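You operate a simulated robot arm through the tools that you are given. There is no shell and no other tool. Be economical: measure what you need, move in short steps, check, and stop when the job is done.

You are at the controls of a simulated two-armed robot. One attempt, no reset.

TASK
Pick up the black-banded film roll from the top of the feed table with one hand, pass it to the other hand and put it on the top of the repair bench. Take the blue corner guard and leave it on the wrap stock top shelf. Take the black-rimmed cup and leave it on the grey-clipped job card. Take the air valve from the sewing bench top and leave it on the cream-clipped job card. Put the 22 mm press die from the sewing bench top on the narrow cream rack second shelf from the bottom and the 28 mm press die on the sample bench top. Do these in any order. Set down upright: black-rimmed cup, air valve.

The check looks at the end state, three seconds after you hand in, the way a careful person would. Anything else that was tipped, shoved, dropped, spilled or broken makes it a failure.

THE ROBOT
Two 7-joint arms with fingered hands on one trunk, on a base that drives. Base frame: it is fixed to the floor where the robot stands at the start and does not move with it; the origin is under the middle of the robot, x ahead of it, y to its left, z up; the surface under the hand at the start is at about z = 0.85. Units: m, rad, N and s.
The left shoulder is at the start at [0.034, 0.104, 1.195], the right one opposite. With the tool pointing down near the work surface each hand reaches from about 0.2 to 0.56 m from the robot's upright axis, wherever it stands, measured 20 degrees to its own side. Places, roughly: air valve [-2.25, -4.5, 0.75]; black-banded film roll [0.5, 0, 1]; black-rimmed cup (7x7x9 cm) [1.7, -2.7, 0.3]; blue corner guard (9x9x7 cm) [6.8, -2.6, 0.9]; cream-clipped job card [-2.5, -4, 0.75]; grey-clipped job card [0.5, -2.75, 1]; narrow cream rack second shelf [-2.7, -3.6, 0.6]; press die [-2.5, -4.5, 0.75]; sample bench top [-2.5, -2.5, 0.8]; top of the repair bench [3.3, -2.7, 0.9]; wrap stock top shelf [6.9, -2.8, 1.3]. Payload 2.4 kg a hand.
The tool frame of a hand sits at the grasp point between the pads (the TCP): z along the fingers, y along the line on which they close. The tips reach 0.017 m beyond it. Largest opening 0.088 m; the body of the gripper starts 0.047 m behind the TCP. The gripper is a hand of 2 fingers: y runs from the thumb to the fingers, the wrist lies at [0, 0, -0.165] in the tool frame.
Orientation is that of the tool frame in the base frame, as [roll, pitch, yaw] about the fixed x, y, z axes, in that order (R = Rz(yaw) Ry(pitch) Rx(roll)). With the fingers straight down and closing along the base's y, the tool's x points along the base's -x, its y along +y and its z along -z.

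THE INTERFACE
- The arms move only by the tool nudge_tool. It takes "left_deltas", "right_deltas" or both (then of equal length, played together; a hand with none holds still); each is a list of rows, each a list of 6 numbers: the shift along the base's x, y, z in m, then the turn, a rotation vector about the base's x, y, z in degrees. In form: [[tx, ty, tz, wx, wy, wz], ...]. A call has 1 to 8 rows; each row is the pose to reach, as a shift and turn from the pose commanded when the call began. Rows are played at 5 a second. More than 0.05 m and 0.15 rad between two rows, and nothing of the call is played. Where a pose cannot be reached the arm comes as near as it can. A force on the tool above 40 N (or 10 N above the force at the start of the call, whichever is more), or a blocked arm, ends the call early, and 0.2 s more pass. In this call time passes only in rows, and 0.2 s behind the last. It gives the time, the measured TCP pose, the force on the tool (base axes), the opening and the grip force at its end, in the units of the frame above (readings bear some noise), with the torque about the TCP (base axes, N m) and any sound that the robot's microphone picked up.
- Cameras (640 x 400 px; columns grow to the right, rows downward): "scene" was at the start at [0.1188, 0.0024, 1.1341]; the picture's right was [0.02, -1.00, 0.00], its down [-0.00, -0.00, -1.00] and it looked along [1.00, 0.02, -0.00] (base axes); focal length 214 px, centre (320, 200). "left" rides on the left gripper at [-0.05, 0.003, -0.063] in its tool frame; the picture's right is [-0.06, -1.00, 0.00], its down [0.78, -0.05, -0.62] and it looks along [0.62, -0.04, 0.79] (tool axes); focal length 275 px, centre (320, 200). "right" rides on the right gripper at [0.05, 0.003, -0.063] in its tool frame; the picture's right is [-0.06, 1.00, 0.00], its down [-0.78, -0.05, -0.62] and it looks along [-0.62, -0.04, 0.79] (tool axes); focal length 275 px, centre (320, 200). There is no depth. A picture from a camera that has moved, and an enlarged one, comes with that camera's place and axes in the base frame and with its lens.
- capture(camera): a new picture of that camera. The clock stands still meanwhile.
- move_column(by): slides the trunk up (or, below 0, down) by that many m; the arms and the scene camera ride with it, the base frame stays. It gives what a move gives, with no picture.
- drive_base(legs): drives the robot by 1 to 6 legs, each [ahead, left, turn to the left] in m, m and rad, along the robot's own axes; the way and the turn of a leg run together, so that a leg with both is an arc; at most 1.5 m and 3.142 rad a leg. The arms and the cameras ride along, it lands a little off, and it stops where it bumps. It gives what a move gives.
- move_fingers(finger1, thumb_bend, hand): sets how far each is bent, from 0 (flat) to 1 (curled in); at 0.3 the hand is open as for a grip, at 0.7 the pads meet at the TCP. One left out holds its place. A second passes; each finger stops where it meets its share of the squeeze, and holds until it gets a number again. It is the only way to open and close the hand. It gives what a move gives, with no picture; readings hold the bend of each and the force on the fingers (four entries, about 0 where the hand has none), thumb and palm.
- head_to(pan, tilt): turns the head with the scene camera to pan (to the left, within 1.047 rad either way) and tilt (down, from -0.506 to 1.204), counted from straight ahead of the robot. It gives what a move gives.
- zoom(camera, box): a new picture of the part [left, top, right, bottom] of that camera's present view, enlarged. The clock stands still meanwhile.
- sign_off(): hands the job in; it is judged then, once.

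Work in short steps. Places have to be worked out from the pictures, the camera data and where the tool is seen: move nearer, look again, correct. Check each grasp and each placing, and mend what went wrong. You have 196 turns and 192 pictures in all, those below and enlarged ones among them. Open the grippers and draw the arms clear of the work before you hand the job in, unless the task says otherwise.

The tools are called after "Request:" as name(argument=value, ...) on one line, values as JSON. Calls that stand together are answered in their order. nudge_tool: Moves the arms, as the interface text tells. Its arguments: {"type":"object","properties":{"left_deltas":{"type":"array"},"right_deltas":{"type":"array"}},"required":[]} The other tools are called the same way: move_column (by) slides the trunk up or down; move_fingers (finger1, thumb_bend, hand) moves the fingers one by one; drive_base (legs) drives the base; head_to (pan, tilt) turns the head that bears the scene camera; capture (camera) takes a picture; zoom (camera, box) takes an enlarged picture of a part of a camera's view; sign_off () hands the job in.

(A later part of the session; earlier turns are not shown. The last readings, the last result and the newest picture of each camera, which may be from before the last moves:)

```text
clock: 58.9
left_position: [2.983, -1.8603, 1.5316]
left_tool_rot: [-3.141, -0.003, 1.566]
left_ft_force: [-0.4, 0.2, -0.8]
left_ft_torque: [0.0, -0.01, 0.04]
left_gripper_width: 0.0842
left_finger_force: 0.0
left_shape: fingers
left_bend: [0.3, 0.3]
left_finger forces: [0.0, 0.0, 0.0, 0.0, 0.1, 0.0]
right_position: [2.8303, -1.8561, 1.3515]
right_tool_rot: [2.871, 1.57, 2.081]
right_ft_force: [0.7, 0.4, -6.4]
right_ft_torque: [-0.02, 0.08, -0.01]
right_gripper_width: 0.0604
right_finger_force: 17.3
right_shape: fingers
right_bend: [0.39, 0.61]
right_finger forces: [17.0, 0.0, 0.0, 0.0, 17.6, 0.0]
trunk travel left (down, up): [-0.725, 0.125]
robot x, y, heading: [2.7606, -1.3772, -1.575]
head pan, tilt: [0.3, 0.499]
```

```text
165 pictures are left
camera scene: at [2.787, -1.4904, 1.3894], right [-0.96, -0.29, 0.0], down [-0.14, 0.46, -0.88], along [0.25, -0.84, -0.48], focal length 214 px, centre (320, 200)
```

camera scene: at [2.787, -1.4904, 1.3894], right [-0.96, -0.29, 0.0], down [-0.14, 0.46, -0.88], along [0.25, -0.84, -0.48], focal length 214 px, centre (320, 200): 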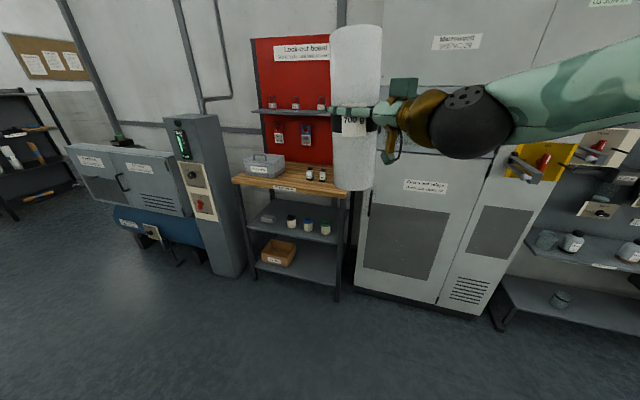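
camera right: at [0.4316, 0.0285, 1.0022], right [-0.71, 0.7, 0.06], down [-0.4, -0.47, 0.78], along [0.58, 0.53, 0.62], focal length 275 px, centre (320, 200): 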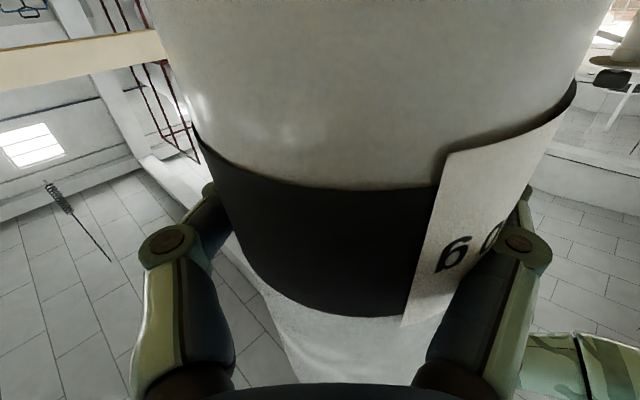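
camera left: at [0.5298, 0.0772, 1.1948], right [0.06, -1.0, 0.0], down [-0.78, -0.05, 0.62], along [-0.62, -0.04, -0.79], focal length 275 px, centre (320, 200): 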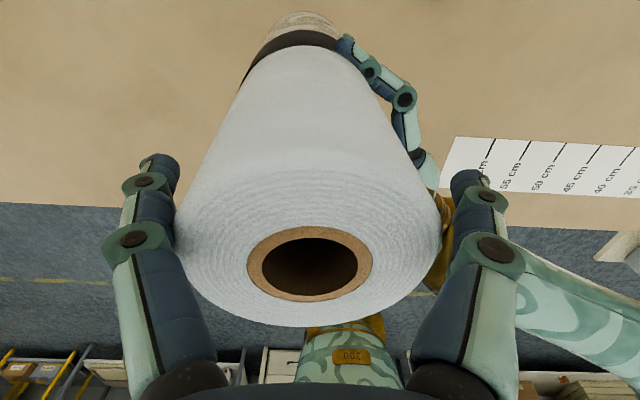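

Free spot on the bench is about (3.27, -2.52) between the grey box and the small bottles; top z≈0.89. I strafe left and move ahead keeping the roll high.

Request:
drive_base(legs=[[0, 0.44, 0], [0.5, 0, 0]])

Request:
head_to(pan=0.1, tilt=0.7)

Request:
capture(camera="scene")

Request:
capture(camera="right")

```text
clock: 64.1
left_position: [3.4164, -2.3657, 1.5314]
left_tool_rot: [-3.141, -0.002, 1.569]
left_ft_force: [0.5, -0.4, -0.3]
left_ft_torque: [0.02, 0.03, -0.01]
left_gripper_width: 0.0843
left_finger_force: 0.0
left_shape: fingers
left_bend: [0.3, 0.3]
left_finger forces: [0.0, 0.0, 0.0, 0.0, 0.1, 0.1]
right_position: [3.2625, -2.3624, 1.3516]
right_tool_rot: [2.797, 1.567, 2.01]
right_ft_force: [-0.1, 0.0, -6.6]
right_ft_torque: [-0.02, 0.05, -0.04]
right_gripper_width: 0.0611
right_finger_force: 16.7
right_shape: fingers
right_bend: [0.39, 0.61]
right_finger forces: [17.0, 0.0, 0.0, 0.0, 17.6, 0.0]
trunk travel left (down, up): [-0.725, 0.125]
robot x, y, heading: [3.1928, -1.8839, -1.575]
head pan, tilt: [0.3, 0.499]
```

```text
clock: 64.8
left_position: [3.4147, -2.3644, 1.5318]
left_tool_rot: [3.141, -0.002, 1.569]
left_ft_force: [0.1, -0.1, -0.2]
left_ft_torque: [0.03, -0.03, -0.04]
left_gripper_width: 0.084
left_finger_force: 0.1
left_shape: fingers
left_bend: [0.3, 0.3]
left_finger forces: [0.0, 0.0, 0.0, 0.1, 0.0, 0.1]
right_position: [3.2629, -2.361, 1.3511]
right_tool_rot: [2.908, 1.567, 2.12]
right_ft_force: [0.2, 0.3, -6.5]
right_ft_torque: [-0.04, 0.07, 0.0]
right_gripper_width: 0.0608
right_finger_force: 16.9
right_shape: fingers
right_bend: [0.39, 0.61]
right_finger forces: [16.9, 0.1, 0.1, 0.0, 17.7, 0.0]
trunk travel left (down, up): [-0.725, 0.125]
robot x, y, heading: [3.1959, -1.8806, -1.571]
head pan, tilt: [0.099, 0.7]
```

```text
164 pictures are left
camera scene: at [3.2, -1.9938, 1.3717], right [-1.0, -0.1, 0.0], down [-0.06, 0.64, -0.77], along [0.07, -0.76, -0.64], focal length 214 px, centre (320, 200)
```

scene: 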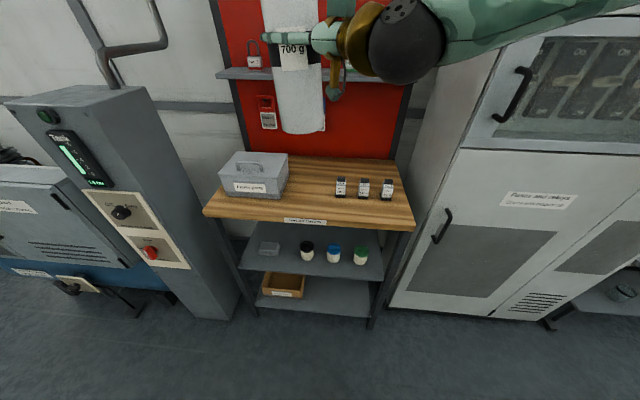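

```text
163 pictures are left
camera right: at [3.2199, -2.3149, 1.3016], right [0.71, 0.7, 0.06], down [-0.47, 0.4, 0.79], along [0.53, -0.58, 0.62], focal length 275 px, centre (320, 200)
```

right: 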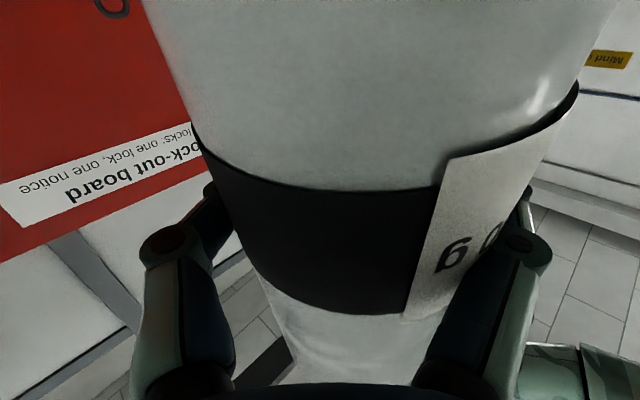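

The free spot is confirmed, around (3.295, -2.545). I lower the trunk 0.25 and drive ahead 0.1.

Request:
move_column(by=-0.25)

Request:
drive_base(legs=[[0.1, 0.03, 0]])

Request:
capture(camera="scene")

```text
clock: 67.4
left_position: [3.415, -2.3639, 1.2817]
left_tool_rot: [-3.141, -0.001, 1.569]
left_ft_force: [0.6, -0.1, -0.5]
left_ft_torque: [0.02, 0.0, 0.0]
left_gripper_width: 0.0839
left_finger_force: 0.1
left_shape: fingers
left_bend: [0.3, 0.3]
left_finger forces: [0.1, 0.0, 0.0, 0.1, 0.1, 0.0]
right_position: [3.2614, -2.3607, 1.1016]
right_tool_rot: [2.972, 1.569, 2.186]
right_ft_force: [0.1, 0.7, -7.0]
right_ft_torque: [-0.05, 0.08, 0.0]
right_gripper_width: 0.0607
right_finger_force: 17.2
right_shape: fingers
right_bend: [0.39, 0.61]
right_finger forces: [17.0, 0.0, 0.1, 0.0, 17.5, 0.0]
trunk travel left (down, up): [-0.475, 0.375]
robot x, y, heading: [3.1908, -1.8818, -1.576]
head pan, tilt: [0.099, 0.7]
```

```text
clock: 68.6
left_position: [3.4449, -2.4684, 1.281]
left_tool_rot: [-3.141, -0.001, 1.57]
left_ft_force: [-0.6, -0.3, -0.6]
left_ft_torque: [0.05, 0.0, -0.02]
left_gripper_width: 0.084
left_finger_force: 0.0
left_shape: fingers
left_bend: [0.3, 0.3]
left_finger forces: [0.0, 0.1, 0.0, 0.1, 0.0, 0.0]
right_position: [3.2931, -2.4647, 1.1003]
right_tool_rot: [2.808, 1.567, 2.022]
right_ft_force: [-0.3, -1.6, -7.3]
right_ft_torque: [-0.01, 0.06, 0.01]
right_gripper_width: 0.0605
right_finger_force: 17.2
right_shape: fingers
right_bend: [0.39, 0.61]
right_finger forces: [16.9, 0.1, 0.0, 0.0, 17.6, 0.0]
trunk travel left (down, up): [-0.475, 0.375]
robot x, y, heading: [3.2228, -1.9911, -1.577]
head pan, tilt: [0.099, 0.7]
```

```text
162 pictures are left
camera scene: at [3.2299, -2.0985, 1.1208], right [-1.0, -0.1, 0.0], down [-0.06, 0.64, -0.76], along [0.07, -0.76, -0.65], focal length 214 px, centre (320, 200)
```

scene: 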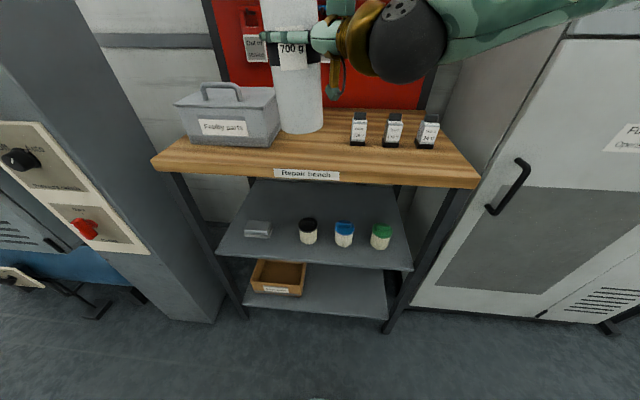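

I advance the roll 8 cm over the bench and then descend towards it.

Request:
nudge_tool(right_deltas=[[0, -0.04, 0, 0, 0, 0], [0, -0.08, 0, 0, 0, 0], [0, -0.08, -0.03, 0, 0, 0], [0, -0.08, -0.06, 0, 0, 0]])

Request:
capture(camera="scene")

```text
clock: 69.6
left_position: [3.4451, -2.4665, 1.2823]
left_tool_rot: [-3.141, -0.003, 1.57]
left_ft_force: [0.0, -1.0, 0.3]
left_ft_torque: [0.01, 0.01, 0.0]
left_gripper_width: 0.0839
left_finger_force: 0.1
left_shape: fingers
left_bend: [0.3, 0.3]
left_finger forces: [0.0, 0.0, 0.0, 0.0, 0.0, 0.0]
right_position: [3.2925, -2.5438, 1.0403]
right_tool_rot: [2.614, 1.564, 1.827]
right_ft_force: [-0.7, -0.3, -6.2]
right_ft_torque: [-0.05, 0.06, 0.06]
right_gripper_width: 0.0607
right_finger_force: 16.5
right_shape: fingers
right_bend: [0.39, 0.61]
right_finger forces: [16.8, 0.1, 0.0, 0.0, 17.4, 0.0]
trunk travel left (down, up): [-0.475, 0.375]
robot x, y, heading: [3.2203, -1.9808, -1.575]
head pan, tilt: [0.099, 0.7]
```

```text
161 pictures are left
camera scene: at [3.2297, -2.0977, 1.1209], right [-1.0, -0.1, 0.0], down [-0.06, 0.64, -0.76], along [0.07, -0.76, -0.64], focal length 214 px, centre (320, 200)
```

scene: 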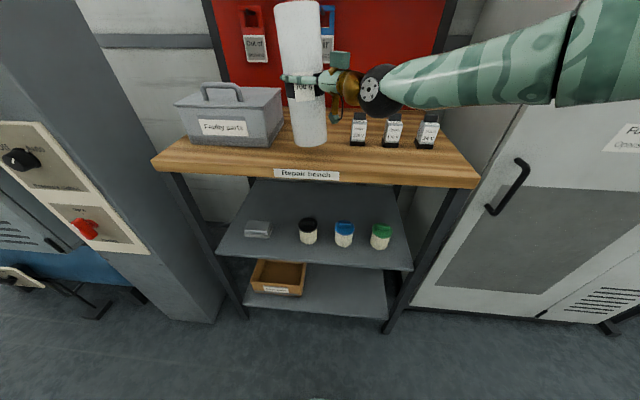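

Roll is well placed, bottom about 3 cm above the top. I lower in small steps until contact.

Request:
nudge_tool(right_deltas=[[0, 0, -0.008, 0, 0, 0], [0, 0, -0.014, 0, 0, 0], [0, 0, -0.019, 0, 0, 0], [0, 0, -0.023, 0, 0, 0], [0, 0, -0.026, 0, 0, 0], [0, 0, -0.029, 0, 0, 0]])

Request:
zoom(camera="scene", box=[220, 0, 420, 200])

```text
clock: 71.0
left_position: [3.4455, -2.4661, 1.2814]
left_tool_rot: [3.141, -0.002, 1.569]
left_ft_force: [0.1, 0.1, -1.0]
left_ft_torque: [0.01, 0.01, 0.04]
left_gripper_width: 0.0842
left_finger_force: 0.0
left_shape: fingers
left_bend: [0.3, 0.3]
left_finger forces: [0.0, 0.1, 0.1, 0.0, 0.0, 0.0]
right_position: [3.2924, -2.5437, 1.0122]
right_tool_rot: [2.849, 1.567, 2.062]
right_ft_force: [-0.3, 0.0, -5.8]
right_ft_torque: [-0.04, 0.04, 0.02]
right_gripper_width: 0.0607
right_finger_force: 16.9
right_shape: fingers
right_bend: [0.39, 0.61]
right_finger forces: [16.9, 0.0, 0.1, 0.0, 17.3, 0.0]
trunk travel left (down, up): [-0.475, 0.375]
robot x, y, heading: [3.2238, -1.9843, -1.574]
head pan, tilt: [0.099, 0.7]
```

```text
2.00 times, centred on (320, 100) of scene
camera zoom: at [3.2297, -2.0976, 1.1209], right [-1.0, -0.1, 0.0], down [-0.06, 0.64, -0.76], along [0.07, -0.76, -0.64], focal length 429 px, centre (320, 400)
```

zoom: 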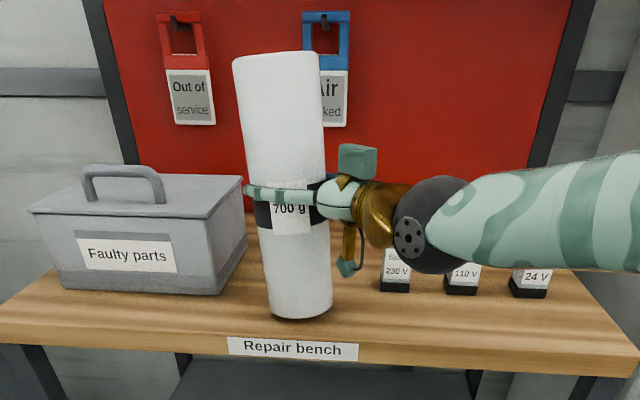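

Not yet touching; continue down in 3 mm steps.

Request:
nudge_tool(right_deltas=[[0, 0, -0.003, 0, 0, 0], [0, 0, -0.006, 0, 0, 0], [0, 0, -0.009, 0, 0, 0], [0, 0, -0.012, 0, 0, 0]])

```text
clock: 72.0
left_position: [3.4448, -2.464, 1.2833]
left_tool_rot: [3.14, 0.002, 1.568]
left_ft_force: [-0.8, 0.2, 0.1]
left_ft_torque: [-0.01, 0.02, 0.0]
left_gripper_width: 0.084
left_finger_force: 0.1
left_shape: fingers
left_bend: [0.3, 0.3]
left_finger forces: [0.0, 0.0, 0.1, 0.0, 0.0, 0.1]
right_position: [3.2913, -2.5418, 1.0047]
right_tool_rot: [0.047, 1.565, -0.739]
right_ft_force: [-5.4, 2.7, 17.0]
right_ft_torque: [0.14, -0.15, 0.04]
right_gripper_width: 0.0608
right_finger_force: 18.6
right_shape: fingers
right_bend: [0.39, 0.61]
right_finger forces: [18.0, 0.1, 0.0, 0.0, 18.4, 0.0]
trunk travel left (down, up): [-0.475, 0.375]
robot x, y, heading: [3.2241, -1.9824, -1.573]
head pan, tilt: [0.099, 0.7]
```

Contact reached. I ease up 4 mm and open the hand.

Request:
nudge_tool(right_deltas=[[0, 0, 0.004, 0, 0, 0]])

Request:
move_fingers(hand="right", finger1=0.36, thumb_bend=0.55)

Request:
move_fingers(hand="right", finger1=0.28, thumb_bend=0.28)

Request:
zoom(camera="scene", box=[220, 0, 420, 200])

```text
clock: 72.4
left_position: [3.445, -2.4644, 1.2827]
left_tool_rot: [-3.14, 0.0, 1.568]
left_ft_force: [0.0, 0.0, 0.3]
left_ft_torque: [-0.02, -0.01, 0.02]
left_gripper_width: 0.084
left_finger_force: 0.2
left_shape: fingers
left_bend: [0.3, 0.3]
left_finger forces: [0.0, 0.1, 0.0, 0.1, 0.0, 0.1]
right_position: [3.2913, -2.5418, 1.0054]
right_tool_rot: [2.77, 1.568, 1.985]
right_ft_force: [-4.1, 2.1, 10.1]
right_ft_torque: [0.05, -0.07, 0.0]
right_gripper_width: 0.0609
right_finger_force: 18.1
right_shape: fingers
right_bend: [0.39, 0.61]
right_finger forces: [17.5, 0.1, 0.0, 0.0, 18.3, 0.0]
trunk travel left (down, up): [-0.475, 0.375]
robot x, y, heading: [3.2205, -1.984, -1.576]
head pan, tilt: [0.099, 0.7]
```

```text
clock: 73.4
left_position: [3.4459, -2.4649, 1.2827]
left_tool_rot: [3.141, 0.001, 1.567]
left_ft_force: [-0.3, -0.1, 0.2]
left_ft_torque: [-0.01, -0.02, 0.02]
left_gripper_width: 0.084
left_finger_force: 0.0
left_shape: fingers
left_bend: [0.3, 0.3]
left_finger forces: [0.0, 0.0, 0.0, 0.1, 0.1, 0.0]
right_position: [3.292, -2.5432, 1.0044]
right_tool_rot: [3.001, 1.569, 2.215]
right_ft_force: [-1.3, 1.3, 3.0]
right_ft_torque: [0.04, -0.03, 0.03]
right_gripper_width: 0.0657
right_finger_force: 4.7
right_shape: fingers
right_bend: [0.31, 0.52]
right_finger forces: [5.5, 0.0, 0.0, 0.0, 4.8, 0.0]
trunk travel left (down, up): [-0.475, 0.375]
robot x, y, heading: [3.2191, -1.9868, -1.575]
head pan, tilt: [0.099, 0.7]
```

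```text
clock: 74.4
left_position: [3.4447, -2.4657, 1.2829]
left_tool_rot: [3.141, -0.001, 1.568]
left_ft_force: [0.3, -0.5, 0.7]
left_ft_torque: [0.0, 0.02, -0.01]
left_gripper_width: 0.0841
left_finger_force: 0.1
left_shape: fingers
left_bend: [0.3, 0.3]
left_finger forces: [0.0, 0.1, 0.0, 0.1, 0.0, 0.0]
right_position: [3.2922, -2.5429, 1.0047]
right_tool_rot: [3.008, 1.569, 2.223]
right_ft_force: [0.9, 0.8, -0.2]
right_ft_torque: [-0.04, 0.04, -0.02]
right_gripper_width: 0.0878
right_finger_force: 0.9
right_shape: fingers
right_bend: [0.27, 0.28]
right_finger forces: [1.3, 0.0, 0.0, 0.0, 0.0, 0.0]
trunk travel left (down, up): [-0.475, 0.375]
robot x, y, heading: [3.2204, -1.9884, -1.575]
head pan, tilt: [0.099, 0.7]
```

```text
2.00 times, centred on (320, 100) of scene
camera zoom: at [3.2296, -2.0969, 1.121], right [-1.0, -0.1, 0.0], down [-0.06, 0.64, -0.76], along [0.07, -0.76, -0.64], focal length 429 px, centre (320, 400)
```

zoom: 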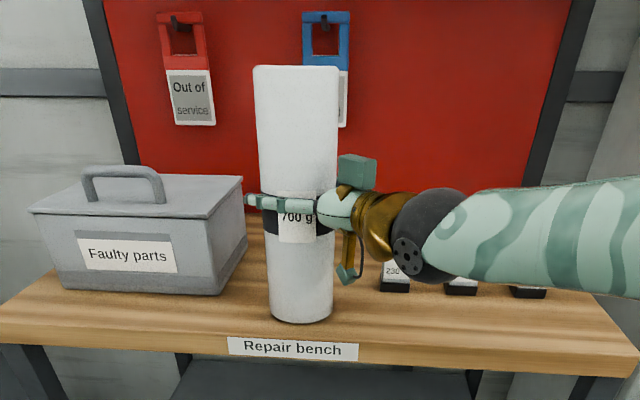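

The roll stands upright. I shift 6 mm toward the finger side to clear it, then back out along the hand axis.

Request:
nudge_tool(right_deltas=[[0.005, 0.005, 0, 0, 0, 0], [-0.02, 0.03, 0, 0, 0, 0], [-0.05, 0.06, 0, 0, 0, 0], [-0.08, 0.09, 0, 0, 0, 0], [-0.11, 0.12, 0, 0, 0, 0], [-0.14, 0.15, 0, 0, 0, 0], [-0.14, 0.18, 0.03, 0, 0, 0]])

Request:
capture(camera="scene")

```text
clock: 76.0
left_position: [3.4457, -2.4651, 1.2818]
left_tool_rot: [3.14, 0.001, 1.569]
left_ft_force: [-0.9, -0.1, 0.4]
left_ft_torque: [0.0, -0.01, -0.01]
left_gripper_width: 0.0838
left_finger_force: 0.0
left_shape: fingers
left_bend: [0.3, 0.3]
left_finger forces: [0.0, 0.0, 0.0, 0.0, 0.0, 0.0]
right_position: [3.1503, -2.3614, 1.0349]
right_tool_rot: [-2.724, 1.569, 2.772]
right_ft_force: [0.1, -0.3, -0.1]
right_ft_torque: [0.02, 0.03, 0.03]
right_gripper_width: 0.087
right_finger_force: 0.1
right_shape: fingers
right_bend: [0.28, 0.28]
right_finger forces: [0.1, 0.0, 0.1, 0.1, 0.0, 0.0]
trunk travel left (down, up): [-0.475, 0.375]
robot x, y, heading: [3.2213, -1.9853, -1.575]
head pan, tilt: [0.099, 0.7]
```

```text
158 pictures are left
camera scene: at [3.2295, -2.0968, 1.121], right [-1.0, -0.1, 0.0], down [-0.06, 0.64, -0.76], along [0.07, -0.76, -0.64], focal length 214 px, centre (320, 200)
```

scene: 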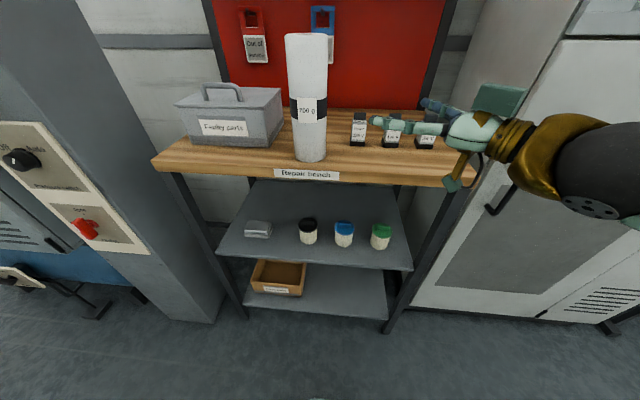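

The roll stands 7 cm inside the edge, nothing disturbed. I back off, then begin turning the right hand back to point down.

Request:
drive_base(legs=[[-0.6, 0, 0]])

Request:
nudge_tool(right_deltas=[[0, 0.005, 0.02, 6.53, 2.71, -2.71], [0, 0.01, 0.04, 13.06, 5.42, -5.42], [0, 0.015, 0.06, 19.59, 8.13, -8.13], [0, 0.02, 0.08, 26.12, 10.84, -10.84], [0, 0.025, 0.1, 32.65, 13.55, -13.55], [0, 0.03, 0.12, 39.18, 16.26, -16.26], [0, 0.035, 0.14, 45.71, 18.97, -18.97], [0, 0.04, 0.16, 52.24, 21.68, -21.68]])

Request:
nudge_tool(right_deltas=[[0, 0, 0, 6.53, 2.71, -2.71], [0, 0, 0, 13.06, 5.42, -5.42], [0, 0, 0, 19.59, 8.13, -8.13], [0, 0, 0, 26.12, 10.84, -10.84], [0, 0, 0, 32.65, 13.55, -13.55]])

Request:
capture(camera="scene")

```text
clock: 79.4
left_position: [3.4466, -1.8561, 1.2832]
left_tool_rot: [-3.141, 0.0, 1.571]
left_ft_force: [0.4, -0.7, 0.6]
left_ft_torque: [-0.02, 0.0, -0.03]
left_gripper_width: 0.084
left_finger_force: 0.1
left_shape: fingers
left_bend: [0.3, 0.3]
left_finger forces: [0.0, 0.0, 0.0, 0.0, 0.0, 0.1]
right_position: [3.1532, -1.7551, 1.0348]
right_tool_rot: [3.027, 1.569, 2.245]
right_ft_force: [-0.3, 0.2, 0.3]
right_ft_torque: [0.03, 0.0, -0.02]
right_gripper_width: 0.0869
right_finger_force: 0.0
right_shape: fingers
right_bend: [0.28, 0.28]
right_finger forces: [0.1, 0.0, 0.0, 0.0, 0.0, 0.1]
trunk travel left (down, up): [-0.475, 0.375]
robot x, y, heading: [3.2214, -1.3751, -1.575]
head pan, tilt: [0.099, 0.7]
```

```text
clock: 81.2
left_position: [3.4482, -1.857, 1.2814]
left_tool_rot: [-3.141, 0.0, 1.571]
left_ft_force: [-0.9, 0.2, -0.1]
left_ft_torque: [0.02, -0.01, 0.0]
left_gripper_width: 0.0841
left_finger_force: 0.1
left_shape: fingers
left_bend: [0.3, 0.3]
left_finger forces: [0.0, 0.0, 0.0, 0.0, 0.0, 0.2]
right_position: [3.153, -1.7158, 1.1948]
right_tool_rot: [2.954, 0.586, 1.757]
right_ft_force: [-0.8, 0.4, -0.5]
right_ft_torque: [0.03, 0.02, 0.04]
right_gripper_width: 0.0866
right_finger_force: 0.0
right_shape: fingers
right_bend: [0.28, 0.28]
right_finger forces: [0.0, 0.1, 0.1, 0.1, 0.0, 0.0]
trunk travel left (down, up): [-0.475, 0.375]
robot x, y, heading: [3.2244, -1.3793, -1.574]
head pan, tilt: [0.099, 0.7]
```

```text
clock: 82.4
left_position: [3.4475, -1.8569, 1.2818]
left_tool_rot: [3.141, 0.002, 1.574]
left_ft_force: [0.6, 0.0, 0.8]
left_ft_torque: [0.03, 0.02, 0.0]
left_gripper_width: 0.0842
left_finger_force: 0.0
left_shape: fingers
left_bend: [0.3, 0.3]
left_finger forces: [0.0, 0.0, 0.0, 0.1, 0.0, 0.1]
right_position: [3.1527, -1.7158, 1.195]
right_tool_rot: [3.142, -0.003, 1.572]
right_ft_force: [0.4, 0.2, -0.9]
right_ft_torque: [-0.03, -0.01, 0.02]
right_gripper_width: 0.0869
right_finger_force: 0.1
right_shape: fingers
right_bend: [0.28, 0.28]
right_finger forces: [0.0, 0.1, 0.0, 0.0, 0.0, 0.0]
trunk travel left (down, up): [-0.475, 0.375]
robot x, y, heading: [3.2249, -1.3802, -1.569]
head pan, tilt: [0.099, 0.7]
```

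```text
157 pictures are left
camera scene: at [3.2307, -1.4899, 1.121], right [-0.99, -0.1, 0.0], down [-0.06, 0.64, -0.76], along [0.08, -0.76, -0.64], focal length 214 px, centre (320, 200)
```

scene: 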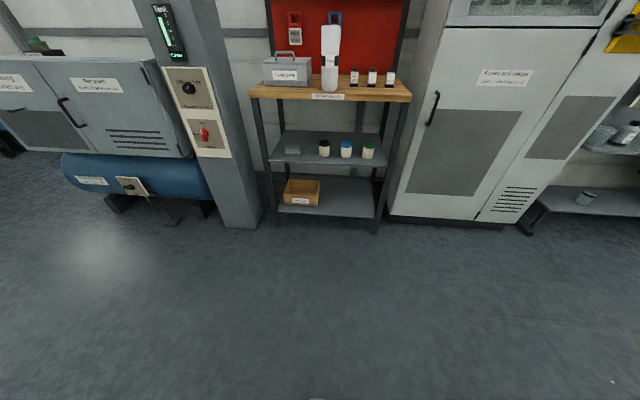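

Hand is down again. I pan the head left and strafe 2 m toward the wrap stock.

Request:
head_to(pan=0.9, tilt=0.25)

Request:
drive_base(legs=[[0, 1.2, 0], [0, 0.6, 0]])

Request:
capture(camera="scene")

```text
clock: 83.5
left_position: [3.4467, -1.8579, 1.2823]
left_tool_rot: [-3.141, 0.0, 1.572]
left_ft_force: [0.2, 0.4, 0.8]
left_ft_torque: [0.0, 0.0, 0.03]
left_gripper_width: 0.084
left_finger_force: 0.0
left_shape: fingers
left_bend: [0.3, 0.3]
left_finger forces: [0.1, 0.0, 0.1, 0.0, 0.0, 0.0]
right_position: [3.1534, -1.7162, 1.1943]
right_tool_rot: [3.139, -0.001, 1.57]
right_ft_force: [0.5, 0.3, -0.1]
right_ft_torque: [0.02, -0.03, 0.01]
right_gripper_width: 0.0869
right_finger_force: 0.0
right_shape: fingers
right_bend: [0.28, 0.28]
right_finger forces: [0.0, 0.0, 0.0, 0.0, 0.0, 0.1]
trunk travel left (down, up): [-0.475, 0.375]
robot x, y, heading: [3.2232, -1.3808, -1.574]
head pan, tilt: [0.901, 0.25]
```

```text
clock: 92.7
left_position: [5.2557, -1.8409, 1.2821]
left_tool_rot: [3.141, 0.001, 1.578]
left_ft_force: [0.8, -0.1, 0.3]
left_ft_torque: [0.0, 0.03, 0.01]
left_gripper_width: 0.0842
left_finger_force: 0.0
left_shape: fingers
left_bend: [0.3, 0.3]
left_finger forces: [0.1, 0.0, 0.1, 0.0, 0.0, 0.0]
right_position: [4.9601, -1.7017, 1.1951]
right_tool_rot: [-3.142, -0.002, 1.578]
right_ft_force: [-0.3, -0.2, -0.5]
right_ft_torque: [0.03, 0.0, 0.02]
right_gripper_width: 0.0867
right_finger_force: 0.2
right_shape: fingers
right_bend: [0.28, 0.28]
right_finger forces: [0.0, 0.1, 0.0, 0.0, 0.0, 0.1]
trunk travel left (down, up): [-0.475, 0.375]
robot x, y, heading: [5.0279, -1.3633, -1.566]
head pan, tilt: [0.901, 0.25]
```

```text
156 pictures are left
camera scene: at [5.1005, -1.448, 1.1614], right [-0.62, -0.79, 0.0], down [-0.2, 0.15, -0.97], along [0.76, -0.6, -0.25], focal length 214 px, centre (320, 200)
```

scene: 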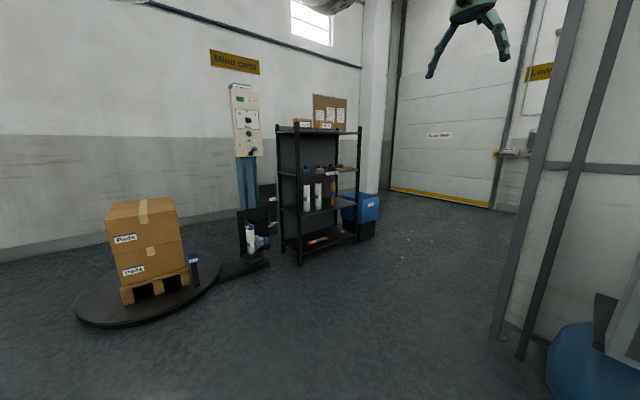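

The rack faces -x with its front at x≈6.72, y -2.5…-3.3. I turn to face +x, go ahead 0.7 m, then strafe right 1.25 m in front of it.

Request:
drive_base(legs=[[0, 0, 1.566], [0.7, 0, 0], [0, -1.3, 0]])

Request:
head_to(pan=0.0, tilt=0.2)

Request:
capture(camera="scene")

```text
clock: 106.4
left_position: [6.2131, -2.4338, 1.2822]
left_tool_rot: [3.141, 0.0, -3.136]
left_ft_force: [0.0, -0.4, -0.3]
left_ft_torque: [0.01, -0.05, -0.01]
left_gripper_width: 0.0841
left_finger_force: 0.1
left_shape: fingers
left_bend: [0.3, 0.3]
left_finger forces: [0.1, 0.1, 0.0, 0.1, 0.1, 0.0]
right_position: [6.0733, -2.7291, 1.1952]
right_tool_rot: [3.14, -0.002, -3.139]
right_ft_force: [0.2, 0.0, 0.1]
right_ft_torque: [0.0, 0.02, -0.05]
right_gripper_width: 0.0868
right_finger_force: 0.0
right_shape: fingers
right_bend: [0.28, 0.28]
right_finger forces: [0.0, 0.0, 0.0, 0.0, 0.0, 0.0]
trunk travel left (down, up): [-0.475, 0.375]
robot x, y, heading: [5.7342, -2.6637, 0.003]
head pan, tilt: [0.901, 0.25]
```

```text
clock: 107.6
left_position: [6.2136, -2.4343, 1.2809]
left_tool_rot: [3.141, 0.0, -3.135]
left_ft_force: [0.1, -0.1, 0.1]
left_ft_torque: [0.0, -0.01, -0.01]
left_gripper_width: 0.0843
left_finger_force: 0.0
left_shape: fingers
left_bend: [0.3, 0.3]
left_finger forces: [0.0, 0.0, 0.0, 0.1, 0.1, 0.1]
right_position: [6.0727, -2.7291, 1.1944]
right_tool_rot: [3.14, -0.003, -3.139]
right_ft_force: [-0.2, -0.5, 0.0]
right_ft_torque: [-0.01, 0.04, 0.01]
right_gripper_width: 0.0868
right_finger_force: 0.1
right_shape: fingers
right_bend: [0.28, 0.28]
right_finger forces: [0.0, 0.1, 0.0, 0.0, 0.0, 0.0]
trunk travel left (down, up): [-0.475, 0.375]
robot x, y, heading: [5.7306, -2.658, 0.007]
head pan, tilt: [0.0, 0.201]
```

```text
155 pictures are left
camera scene: at [5.8271, -2.5931, 1.1594], right [0.71, -0.7, 0.0], down [-0.19, -0.19, -0.96], along [0.67, 0.69, -0.27], focal length 214 px, centre (320, 200)
```

scene: 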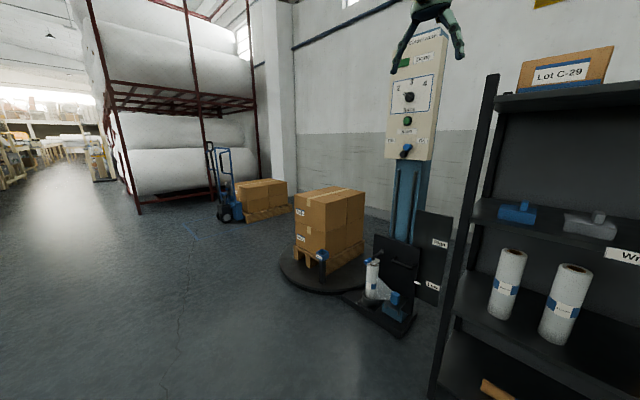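

The head lags; I issue it again and look.

Request:
head_to(pan=-0.1, tilt=0.2)

Request:
capture(camera="scene")

```text
clock: 108.3
left_position: [6.2142, -2.4346, 1.2822]
left_tool_rot: [3.141, -0.001, -3.136]
left_ft_force: [-0.4, 0.2, 0.7]
left_ft_torque: [0.0, 0.04, 0.02]
left_gripper_width: 0.0844
left_finger_force: 0.0
left_shape: fingers
left_bend: [0.3, 0.3]
left_finger forces: [0.1, 0.1, 0.0, 0.1, 0.1, 0.0]
right_position: [6.0728, -2.7299, 1.1943]
right_tool_rot: [3.141, -0.001, -3.139]
right_ft_force: [-0.7, 1.0, 0.0]
right_ft_torque: [0.0, 0.0, 0.01]
right_gripper_width: 0.087
right_finger_force: 0.0
right_shape: fingers
right_bend: [0.28, 0.28]
right_finger forces: [0.0, 0.0, 0.0, 0.0, 0.0, 0.0]
trunk travel left (down, up): [-0.475, 0.375]
robot x, y, heading: [5.7316, -2.6647, 0.006]
head pan, tilt: [-0.099, 0.201]
```

```text
154 pictures are left
camera scene: at [5.8274, -2.5935, 1.1593], right [0.71, -0.7, 0.0], down [-0.19, -0.19, -0.96], along [0.68, 0.68, -0.27], focal length 214 px, centre (320, 200)
```

scene: 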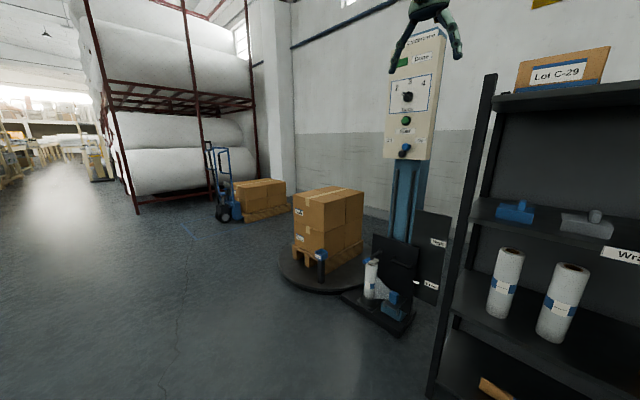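

The head seems stuck around 45°; I try with level tilt.

Request:
head_to(pan=0.4, tilt=-0.1)

Request:
head_to(pan=0.0, tilt=0.0)

Request:
capture(camera="scene")

```text
clock: 109.2
left_position: [6.2138, -2.4349, 1.2829]
left_tool_rot: [3.141, 0.0, -3.137]
left_ft_force: [0.4, 0.6, 0.2]
left_ft_torque: [0.02, 0.01, 0.0]
left_gripper_width: 0.0844
left_finger_force: 0.0
left_shape: fingers
left_bend: [0.3, 0.3]
left_finger forces: [0.1, 0.1, 0.0, 0.0, 0.0, 0.0]
right_position: [6.0723, -2.7285, 1.1946]
right_tool_rot: [3.14, -0.002, -3.137]
right_ft_force: [-0.2, 0.6, 0.2]
right_ft_torque: [-0.06, 0.0, 0.01]
right_gripper_width: 0.0869
right_finger_force: 0.1
right_shape: fingers
right_bend: [0.28, 0.28]
right_finger forces: [0.0, 0.0, 0.1, 0.0, 0.0, 0.0]
trunk travel left (down, up): [-0.475, 0.375]
robot x, y, heading: [5.735, -2.6617, 0.001]
head pan, tilt: [0.4, -0.099]
```

```text
clock: 110.1
left_position: [6.2127, -2.4339, 1.2828]
left_tool_rot: [3.141, 0.0, -3.135]
left_ft_force: [-0.3, 0.0, -0.2]
left_ft_torque: [-0.01, -0.01, -0.04]
left_gripper_width: 0.0838
left_finger_force: 0.0
left_shape: fingers
left_bend: [0.3, 0.3]
left_finger forces: [0.0, 0.1, 0.0, 0.0, 0.1, 0.0]
right_position: [6.0717, -2.7288, 1.1953]
right_tool_rot: [3.14, -0.001, -3.139]
right_ft_force: [-0.1, -0.7, -0.1]
right_ft_torque: [0.0, 0.01, -0.02]
right_gripper_width: 0.0868
right_finger_force: 0.1
right_shape: fingers
right_bend: [0.28, 0.28]
right_finger forces: [0.0, 0.1, 0.1, 0.0, 0.0, 0.0]
trunk travel left (down, up): [-0.475, 0.375]
robot x, y, heading: [5.7339, -2.6597, 0.002]
head pan, tilt: [0.0, 0.0]
```

```text
153 pictures are left
camera scene: at [5.8284, -2.5944, 1.1594], right [0.7, -0.71, 0.0], down [-0.19, -0.19, -0.96], along [0.69, 0.67, -0.27], focal length 214 px, centre (320, 200)
```

scene: 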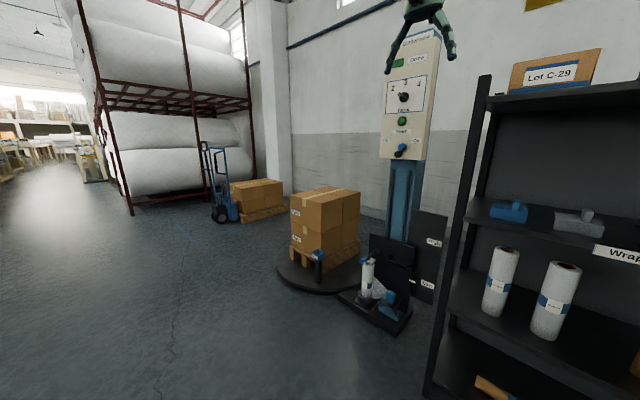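

The head is jammed by an arm link, likely the left one. I move both hands outward to free it.

Request:
nudge_tool(left_deltas=[[-0.02, 0.03, -0.02, 0, 0, 0], [-0.04, 0.06, -0.04, 0, 0, 0], [-0.06, 0.09, -0.06, 0, 0, 0], [-0.08, 0.11, -0.08, 0, 0, 0]], right_deltas=[[0, -0.03, 0, 0, 0, 0], [0, -0.06, 0, 0, 0, 0], [0, -0.09, 0, 0, 0, 0], [0, -0.12, 0, 0, 0, 0]])

Request:
capture(camera="scene")

```text
clock: 111.1
left_position: [6.1322, -2.3243, 1.202]
left_tool_rot: [-3.141, 0.0, -3.136]
left_ft_force: [0.1, -0.4, -0.7]
left_ft_torque: [-0.01, 0.0, -0.06]
left_gripper_width: 0.0842
left_finger_force: 0.0
left_shape: fingers
left_bend: [0.3, 0.3]
left_finger forces: [0.0, 0.1, 0.0, 0.0, 0.0, 0.0]
right_position: [6.0717, -2.8497, 1.1954]
right_tool_rot: [3.141, -0.002, -3.138]
right_ft_force: [0.2, 0.1, 0.1]
right_ft_torque: [0.03, -0.05, 0.03]
right_gripper_width: 0.0869
right_finger_force: 0.0
right_shape: fingers
right_bend: [0.28, 0.28]
right_finger forces: [0.1, 0.0, 0.0, 0.0, 0.0, 0.0]
trunk travel left (down, up): [-0.475, 0.375]
robot x, y, heading: [5.7353, -2.6599, 0.003]
head pan, tilt: [0.0, 0.0]
```

```text
152 pictures are left
camera scene: at [5.8178, -2.5855, 1.163], right [0.79, -0.61, 0.0], down [-0.14, -0.19, -0.97], along [0.59, 0.77, -0.23], focal length 214 px, centre (320, 200)
```

scene: 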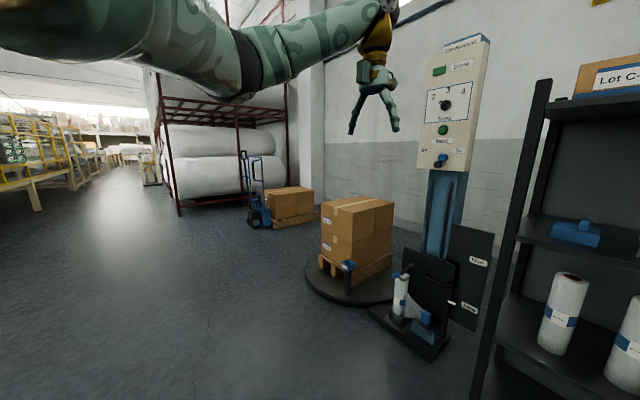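

I test the right arm: bring it back in and forward to see whether the head is freed.

Request:
nudge_tool(right_deltas=[[0.03, 0.02, 0, 0, 0, 0], [0.06, 0.04, 0, 0, 0, 0], [0.09, 0.06, 0, 0, 0, 0], [0.12, 0.08, 0, 0, 0, 0]])

Request:
capture(camera="scene")

```text
clock: 112.1
left_position: [6.1327, -2.3234, 1.2018]
left_tool_rot: [3.141, 0.001, -3.137]
left_ft_force: [-0.2, 0.1, 0.0]
left_ft_torque: [-0.01, 0.03, 0.01]
left_gripper_width: 0.084
left_finger_force: 0.0
left_shape: fingers
left_bend: [0.3, 0.3]
left_finger forces: [0.0, 0.0, 0.0, 0.1, 0.0, 0.0]
right_position: [6.1939, -2.7694, 1.1935]
right_tool_rot: [-3.141, -0.002, -3.139]
right_ft_force: [0.6, 0.6, 0.6]
right_ft_torque: [-0.02, -0.01, 0.02]
right_gripper_width: 0.0866
right_finger_force: 0.0
right_shape: fingers
right_bend: [0.28, 0.28]
right_finger forces: [0.1, 0.0, 0.1, 0.0, 0.0, 0.0]
trunk travel left (down, up): [-0.475, 0.375]
robot x, y, heading: [5.7349, -2.6602, 0.002]
head pan, tilt: [0.0, 0.0]
```

```text
151 pictures are left
camera scene: at [5.819, -2.5855, 1.1628], right [0.79, -0.61, 0.0], down [-0.14, -0.19, -0.97], along [0.6, 0.77, -0.24], focal length 214 px, centre (320, 200)
```

scene: 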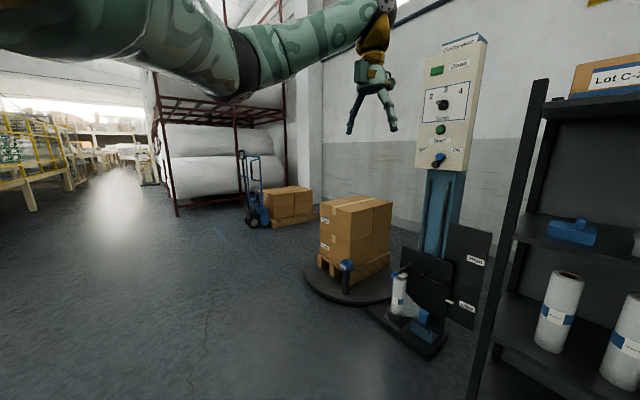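

The left arm blocks it. I try dipping the head first and passing under.

Request:
head_to(pan=0.8, tilt=1.1)

Request:
head_to(pan=0.0, tilt=1.1)

Request:
capture(camera="scene")

```text
clock: 113.4
left_position: [6.1329, -2.3241, 1.2024]
left_tool_rot: [-3.141, 0.0, -3.135]
left_ft_force: [-0.4, -0.1, -0.3]
left_ft_torque: [0.0, -0.02, 0.01]
left_gripper_width: 0.0839
left_finger_force: 0.0
left_shape: fingers
left_bend: [0.3, 0.3]
left_finger forces: [0.0, 0.0, 0.0, 0.0, 0.0, 0.0]
right_position: [6.1935, -2.7689, 1.1927]
right_tool_rot: [3.14, -0.001, -3.137]
right_ft_force: [1.2, -0.1, -0.6]
right_ft_torque: [-0.01, -0.01, 0.0]
right_gripper_width: 0.0869
right_finger_force: 0.0
right_shape: fingers
right_bend: [0.28, 0.28]
right_finger forces: [0.1, 0.0, 0.0, 0.0, 0.1, 0.1]
trunk travel left (down, up): [-0.475, 0.375]
robot x, y, heading: [5.7342, -2.6582, 0.005]
head pan, tilt: [0.799, 1.1]
```

```text
clock: 114.6
left_position: [6.1323, -2.3242, 1.2013]
left_tool_rot: [-3.142, 0.0, -3.136]
left_ft_force: [-0.1, 0.9, -0.6]
left_ft_torque: [0.02, 0.06, 0.02]
left_gripper_width: 0.084
left_finger_force: 0.1
left_shape: fingers
left_bend: [0.3, 0.3]
left_finger forces: [0.0, 0.0, 0.0, 0.0, 0.0, 0.0]
right_position: [6.1929, -2.7698, 1.1939]
right_tool_rot: [3.141, -0.002, -3.136]
right_ft_force: [-0.3, 0.2, -0.5]
right_ft_torque: [-0.01, 0.01, 0.04]
right_gripper_width: 0.087
right_finger_force: 0.2
right_shape: fingers
right_bend: [0.28, 0.28]
right_finger forces: [0.0, 0.1, 0.1, 0.1, 0.0, 0.0]
trunk travel left (down, up): [-0.475, 0.375]
robot x, y, heading: [5.7342, -2.6591, 0.004]
head pan, tilt: [0.0, 1.1]
```

```text
150 pictures are left
camera scene: at [5.8247, -2.6594, 1.091], right [0.01, -1.0, 0.0], down [-0.89, 0.0, -0.45], along [0.45, 0.0, -0.89], focal length 214 px, centre (320, 200)
```

scene: 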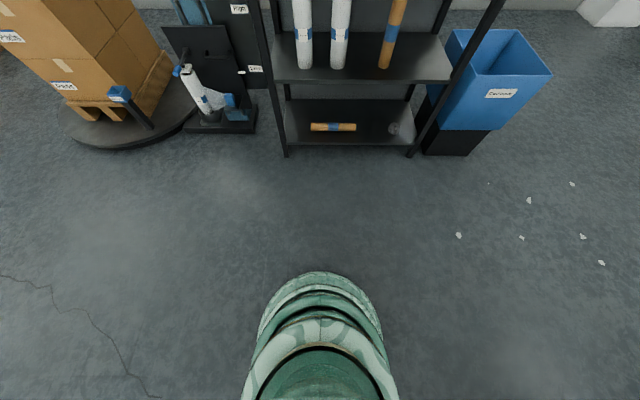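

Freed. Lesson: avoid large pans. Now look straight ahead at the rack.

Request:
head_to(pan=0.0, tilt=0.2)

Request:
capture(camera="scene")

```text
clock: 115.8
left_position: [6.1328, -2.3243, 1.2003]
left_tool_rot: [-3.141, 0.001, -3.137]
left_ft_force: [0.2, 0.3, 0.3]
left_ft_torque: [0.02, 0.0, 0.0]
left_gripper_width: 0.084
left_finger_force: 0.1
left_shape: fingers
left_bend: [0.3, 0.3]
left_finger forces: [0.0, 0.0, 0.0, 0.0, 0.0, 0.0]
right_position: [6.1944, -2.7699, 1.1942]
right_tool_rot: [3.139, -0.001, -3.139]
right_ft_force: [0.9, -0.2, -0.4]
right_ft_torque: [0.03, -0.02, 0.03]
right_gripper_width: 0.0869
right_finger_force: 0.0
right_shape: fingers
right_bend: [0.28, 0.28]
right_finger forces: [0.0, 0.0, 0.1, 0.0, 0.0, 0.1]
trunk travel left (down, up): [-0.475, 0.375]
robot x, y, heading: [5.7339, -2.6637, 0.001]
head pan, tilt: [0.0, 0.201]
```

```text
149 pictures are left
camera scene: at [5.8548, -2.6593, 1.1663], right [0.0, -1.0, 0.0], down [-0.2, 0.0, -0.98], along [0.98, 0.0, -0.2], focal length 214 px, centre (320, 200)
```

scene: 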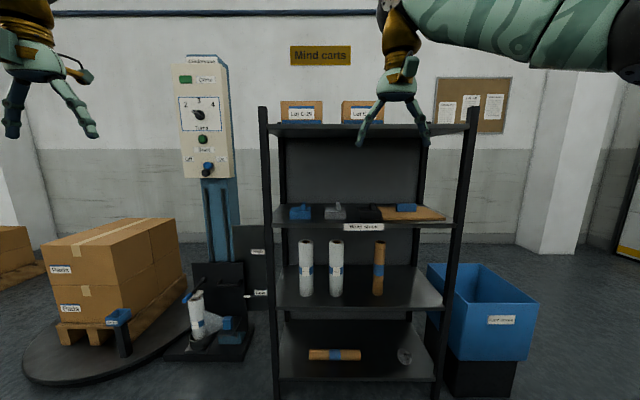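

Request:
zoom(camera="scene", box=[260, 80, 480, 240])

```text
2.50 times, centred on (370, 160) of scene
camera zoom: at [5.8548, -2.6593, 1.1663], right [0.0, -1.0, 0.0], down [-0.2, 0.0, -0.98], along [0.98, 0.0, -0.2], focal length 536 px, centre (195, 300)
```

zoom: 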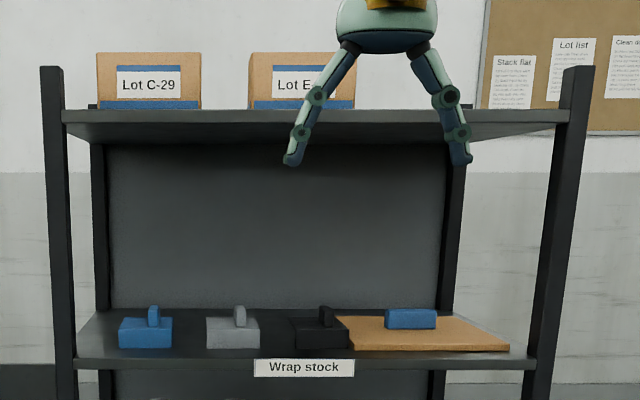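

The blue corner guard with the upright fin sits at the left of the "Wrap stock" shelf (≈(6.84, -2.65), shelf z≈0.875); top shelf is free on its right side. The left hand has its camera on the upper side when pitched forward, so I pitch it -56° to reach in.

Request:
nudge_tool(left_deltas=[[0, 0, 0, 0, -8, 0], [0, 0, 0, 0, -16, 0], [0, 0, 0, 0, -24, 0], [0, 0, 0, 0, -32, 0], [0, 0, 0, 0, -40, 0], [0, 0, 0, 0, -48, 0], [0, 0, 0, 0, -56, 0]])

Request:
drive_base(legs=[[0, -0.17, 0], [0.3, 0, 0]])

Request:
capture(camera="scene")

Request:
capture(camera="left")

```text
clock: 117.4
left_position: [6.1338, -2.3249, 1.202]
left_tool_rot: [-3.134, 0.979, -3.133]
left_ft_force: [-0.1, -0.5, 1.1]
left_ft_torque: [-0.03, -0.01, -0.03]
left_gripper_width: 0.0843
left_finger_force: 0.2
left_shape: fingers
left_bend: [0.3, 0.3]
left_finger forces: [0.1, 0.0, 0.0, 0.0, 0.1, 0.0]
right_position: [6.1935, -2.7692, 1.1939]
right_tool_rot: [3.14, -0.002, -3.138]
right_ft_force: [-0.3, -0.8, -0.6]
right_ft_torque: [0.02, 0.02, -0.02]
right_gripper_width: 0.087
right_finger_force: 0.1
right_shape: fingers
right_bend: [0.28, 0.28]
right_finger forces: [0.0, 0.0, 0.1, 0.0, 0.1, 0.1]
trunk travel left (down, up): [-0.475, 0.375]
robot x, y, heading: [5.7295, -2.6582, 0.004]
head pan, tilt: [0.0, 0.201]
```

```text
clock: 120.5
left_position: [6.4347, -2.4925, 1.2021]
left_tool_rot: [-3.136, 0.975, -3.13]
left_ft_force: [-0.9, -0.7, 0.3]
left_ft_torque: [0.01, -0.01, -0.03]
left_gripper_width: 0.0839
left_finger_force: 0.1
left_shape: fingers
left_bend: [0.3, 0.3]
left_finger forces: [0.1, 0.0, 0.0, 0.1, 0.1, 0.0]
right_position: [6.4959, -2.9369, 1.1939]
right_tool_rot: [3.139, -0.004, -3.135]
right_ft_force: [-0.2, -0.2, -0.3]
right_ft_torque: [-0.01, 0.02, 0.01]
right_gripper_width: 0.0869
right_finger_force: 0.2
right_shape: fingers
right_bend: [0.28, 0.28]
right_finger forces: [0.1, 0.0, 0.1, 0.1, 0.0, 0.0]
trunk travel left (down, up): [-0.475, 0.375]
robot x, y, heading: [6.0327, -2.8297, 0.007]
head pan, tilt: [0.0, 0.201]
```

```text
147 pictures are left
camera scene: at [6.1564, -2.8282, 1.1663], right [0.01, -1.0, 0.0], down [-0.2, 0.0, -0.98], along [0.98, 0.01, -0.2], focal length 214 px, centre (320, 200)
```

scene: 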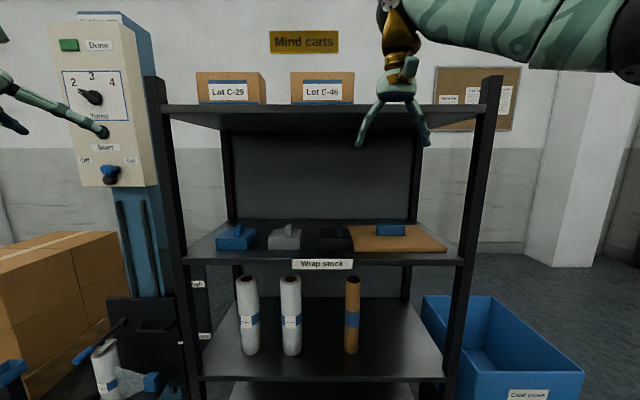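

```text
146 pictures are left
camera left: at [6.409, -2.4898, 1.278], right [0.04, -1.0, 0.06], down [-0.95, -0.05, -0.3], along [0.31, -0.04, -0.95], focal length 275 px, centre (320, 200)
```

left: 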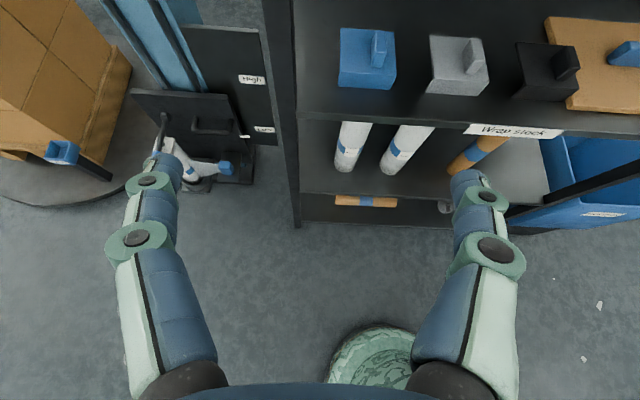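

The guard is at about (6.80, -2.58). I zoom to understand its shape.

Request:
zoom(camera="left", box=[310, 0, 450, 110])

Request:
zoom(camera="scene", box=[180, 200, 340, 280])

```text
3.64 times, centred on (380, 55) of left
camera zoom: at [6.409, -2.4898, 1.278], right [0.04, -1.0, 0.06], down [-0.95, -0.05, -0.3], along [0.31, -0.04, -0.95], focal length 1001 px, centre (102, 727)
```

zoom: 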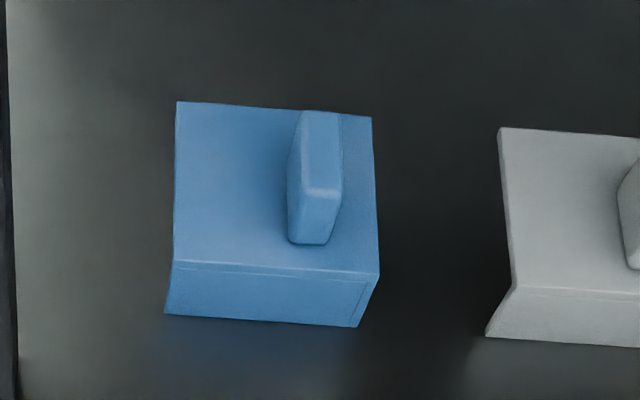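

```text
4.00 times, centred on (260, 240) of scene
camera zoom: at [6.1564, -2.8282, 1.1663], right [0.01, -1.0, 0.0], down [-0.2, 0.0, -0.98], along [0.98, 0.01, -0.2], focal length 858 px, centre (560, 40)
```

zoom: 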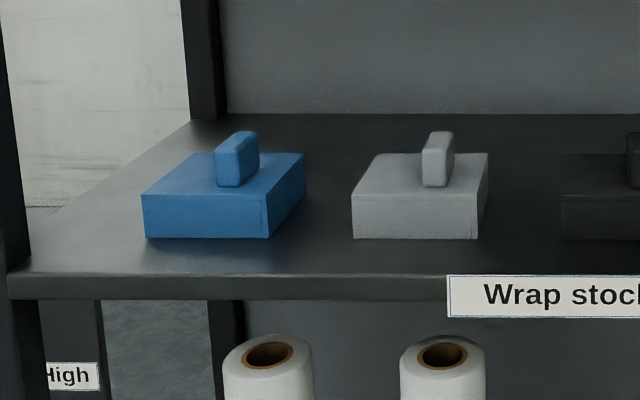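

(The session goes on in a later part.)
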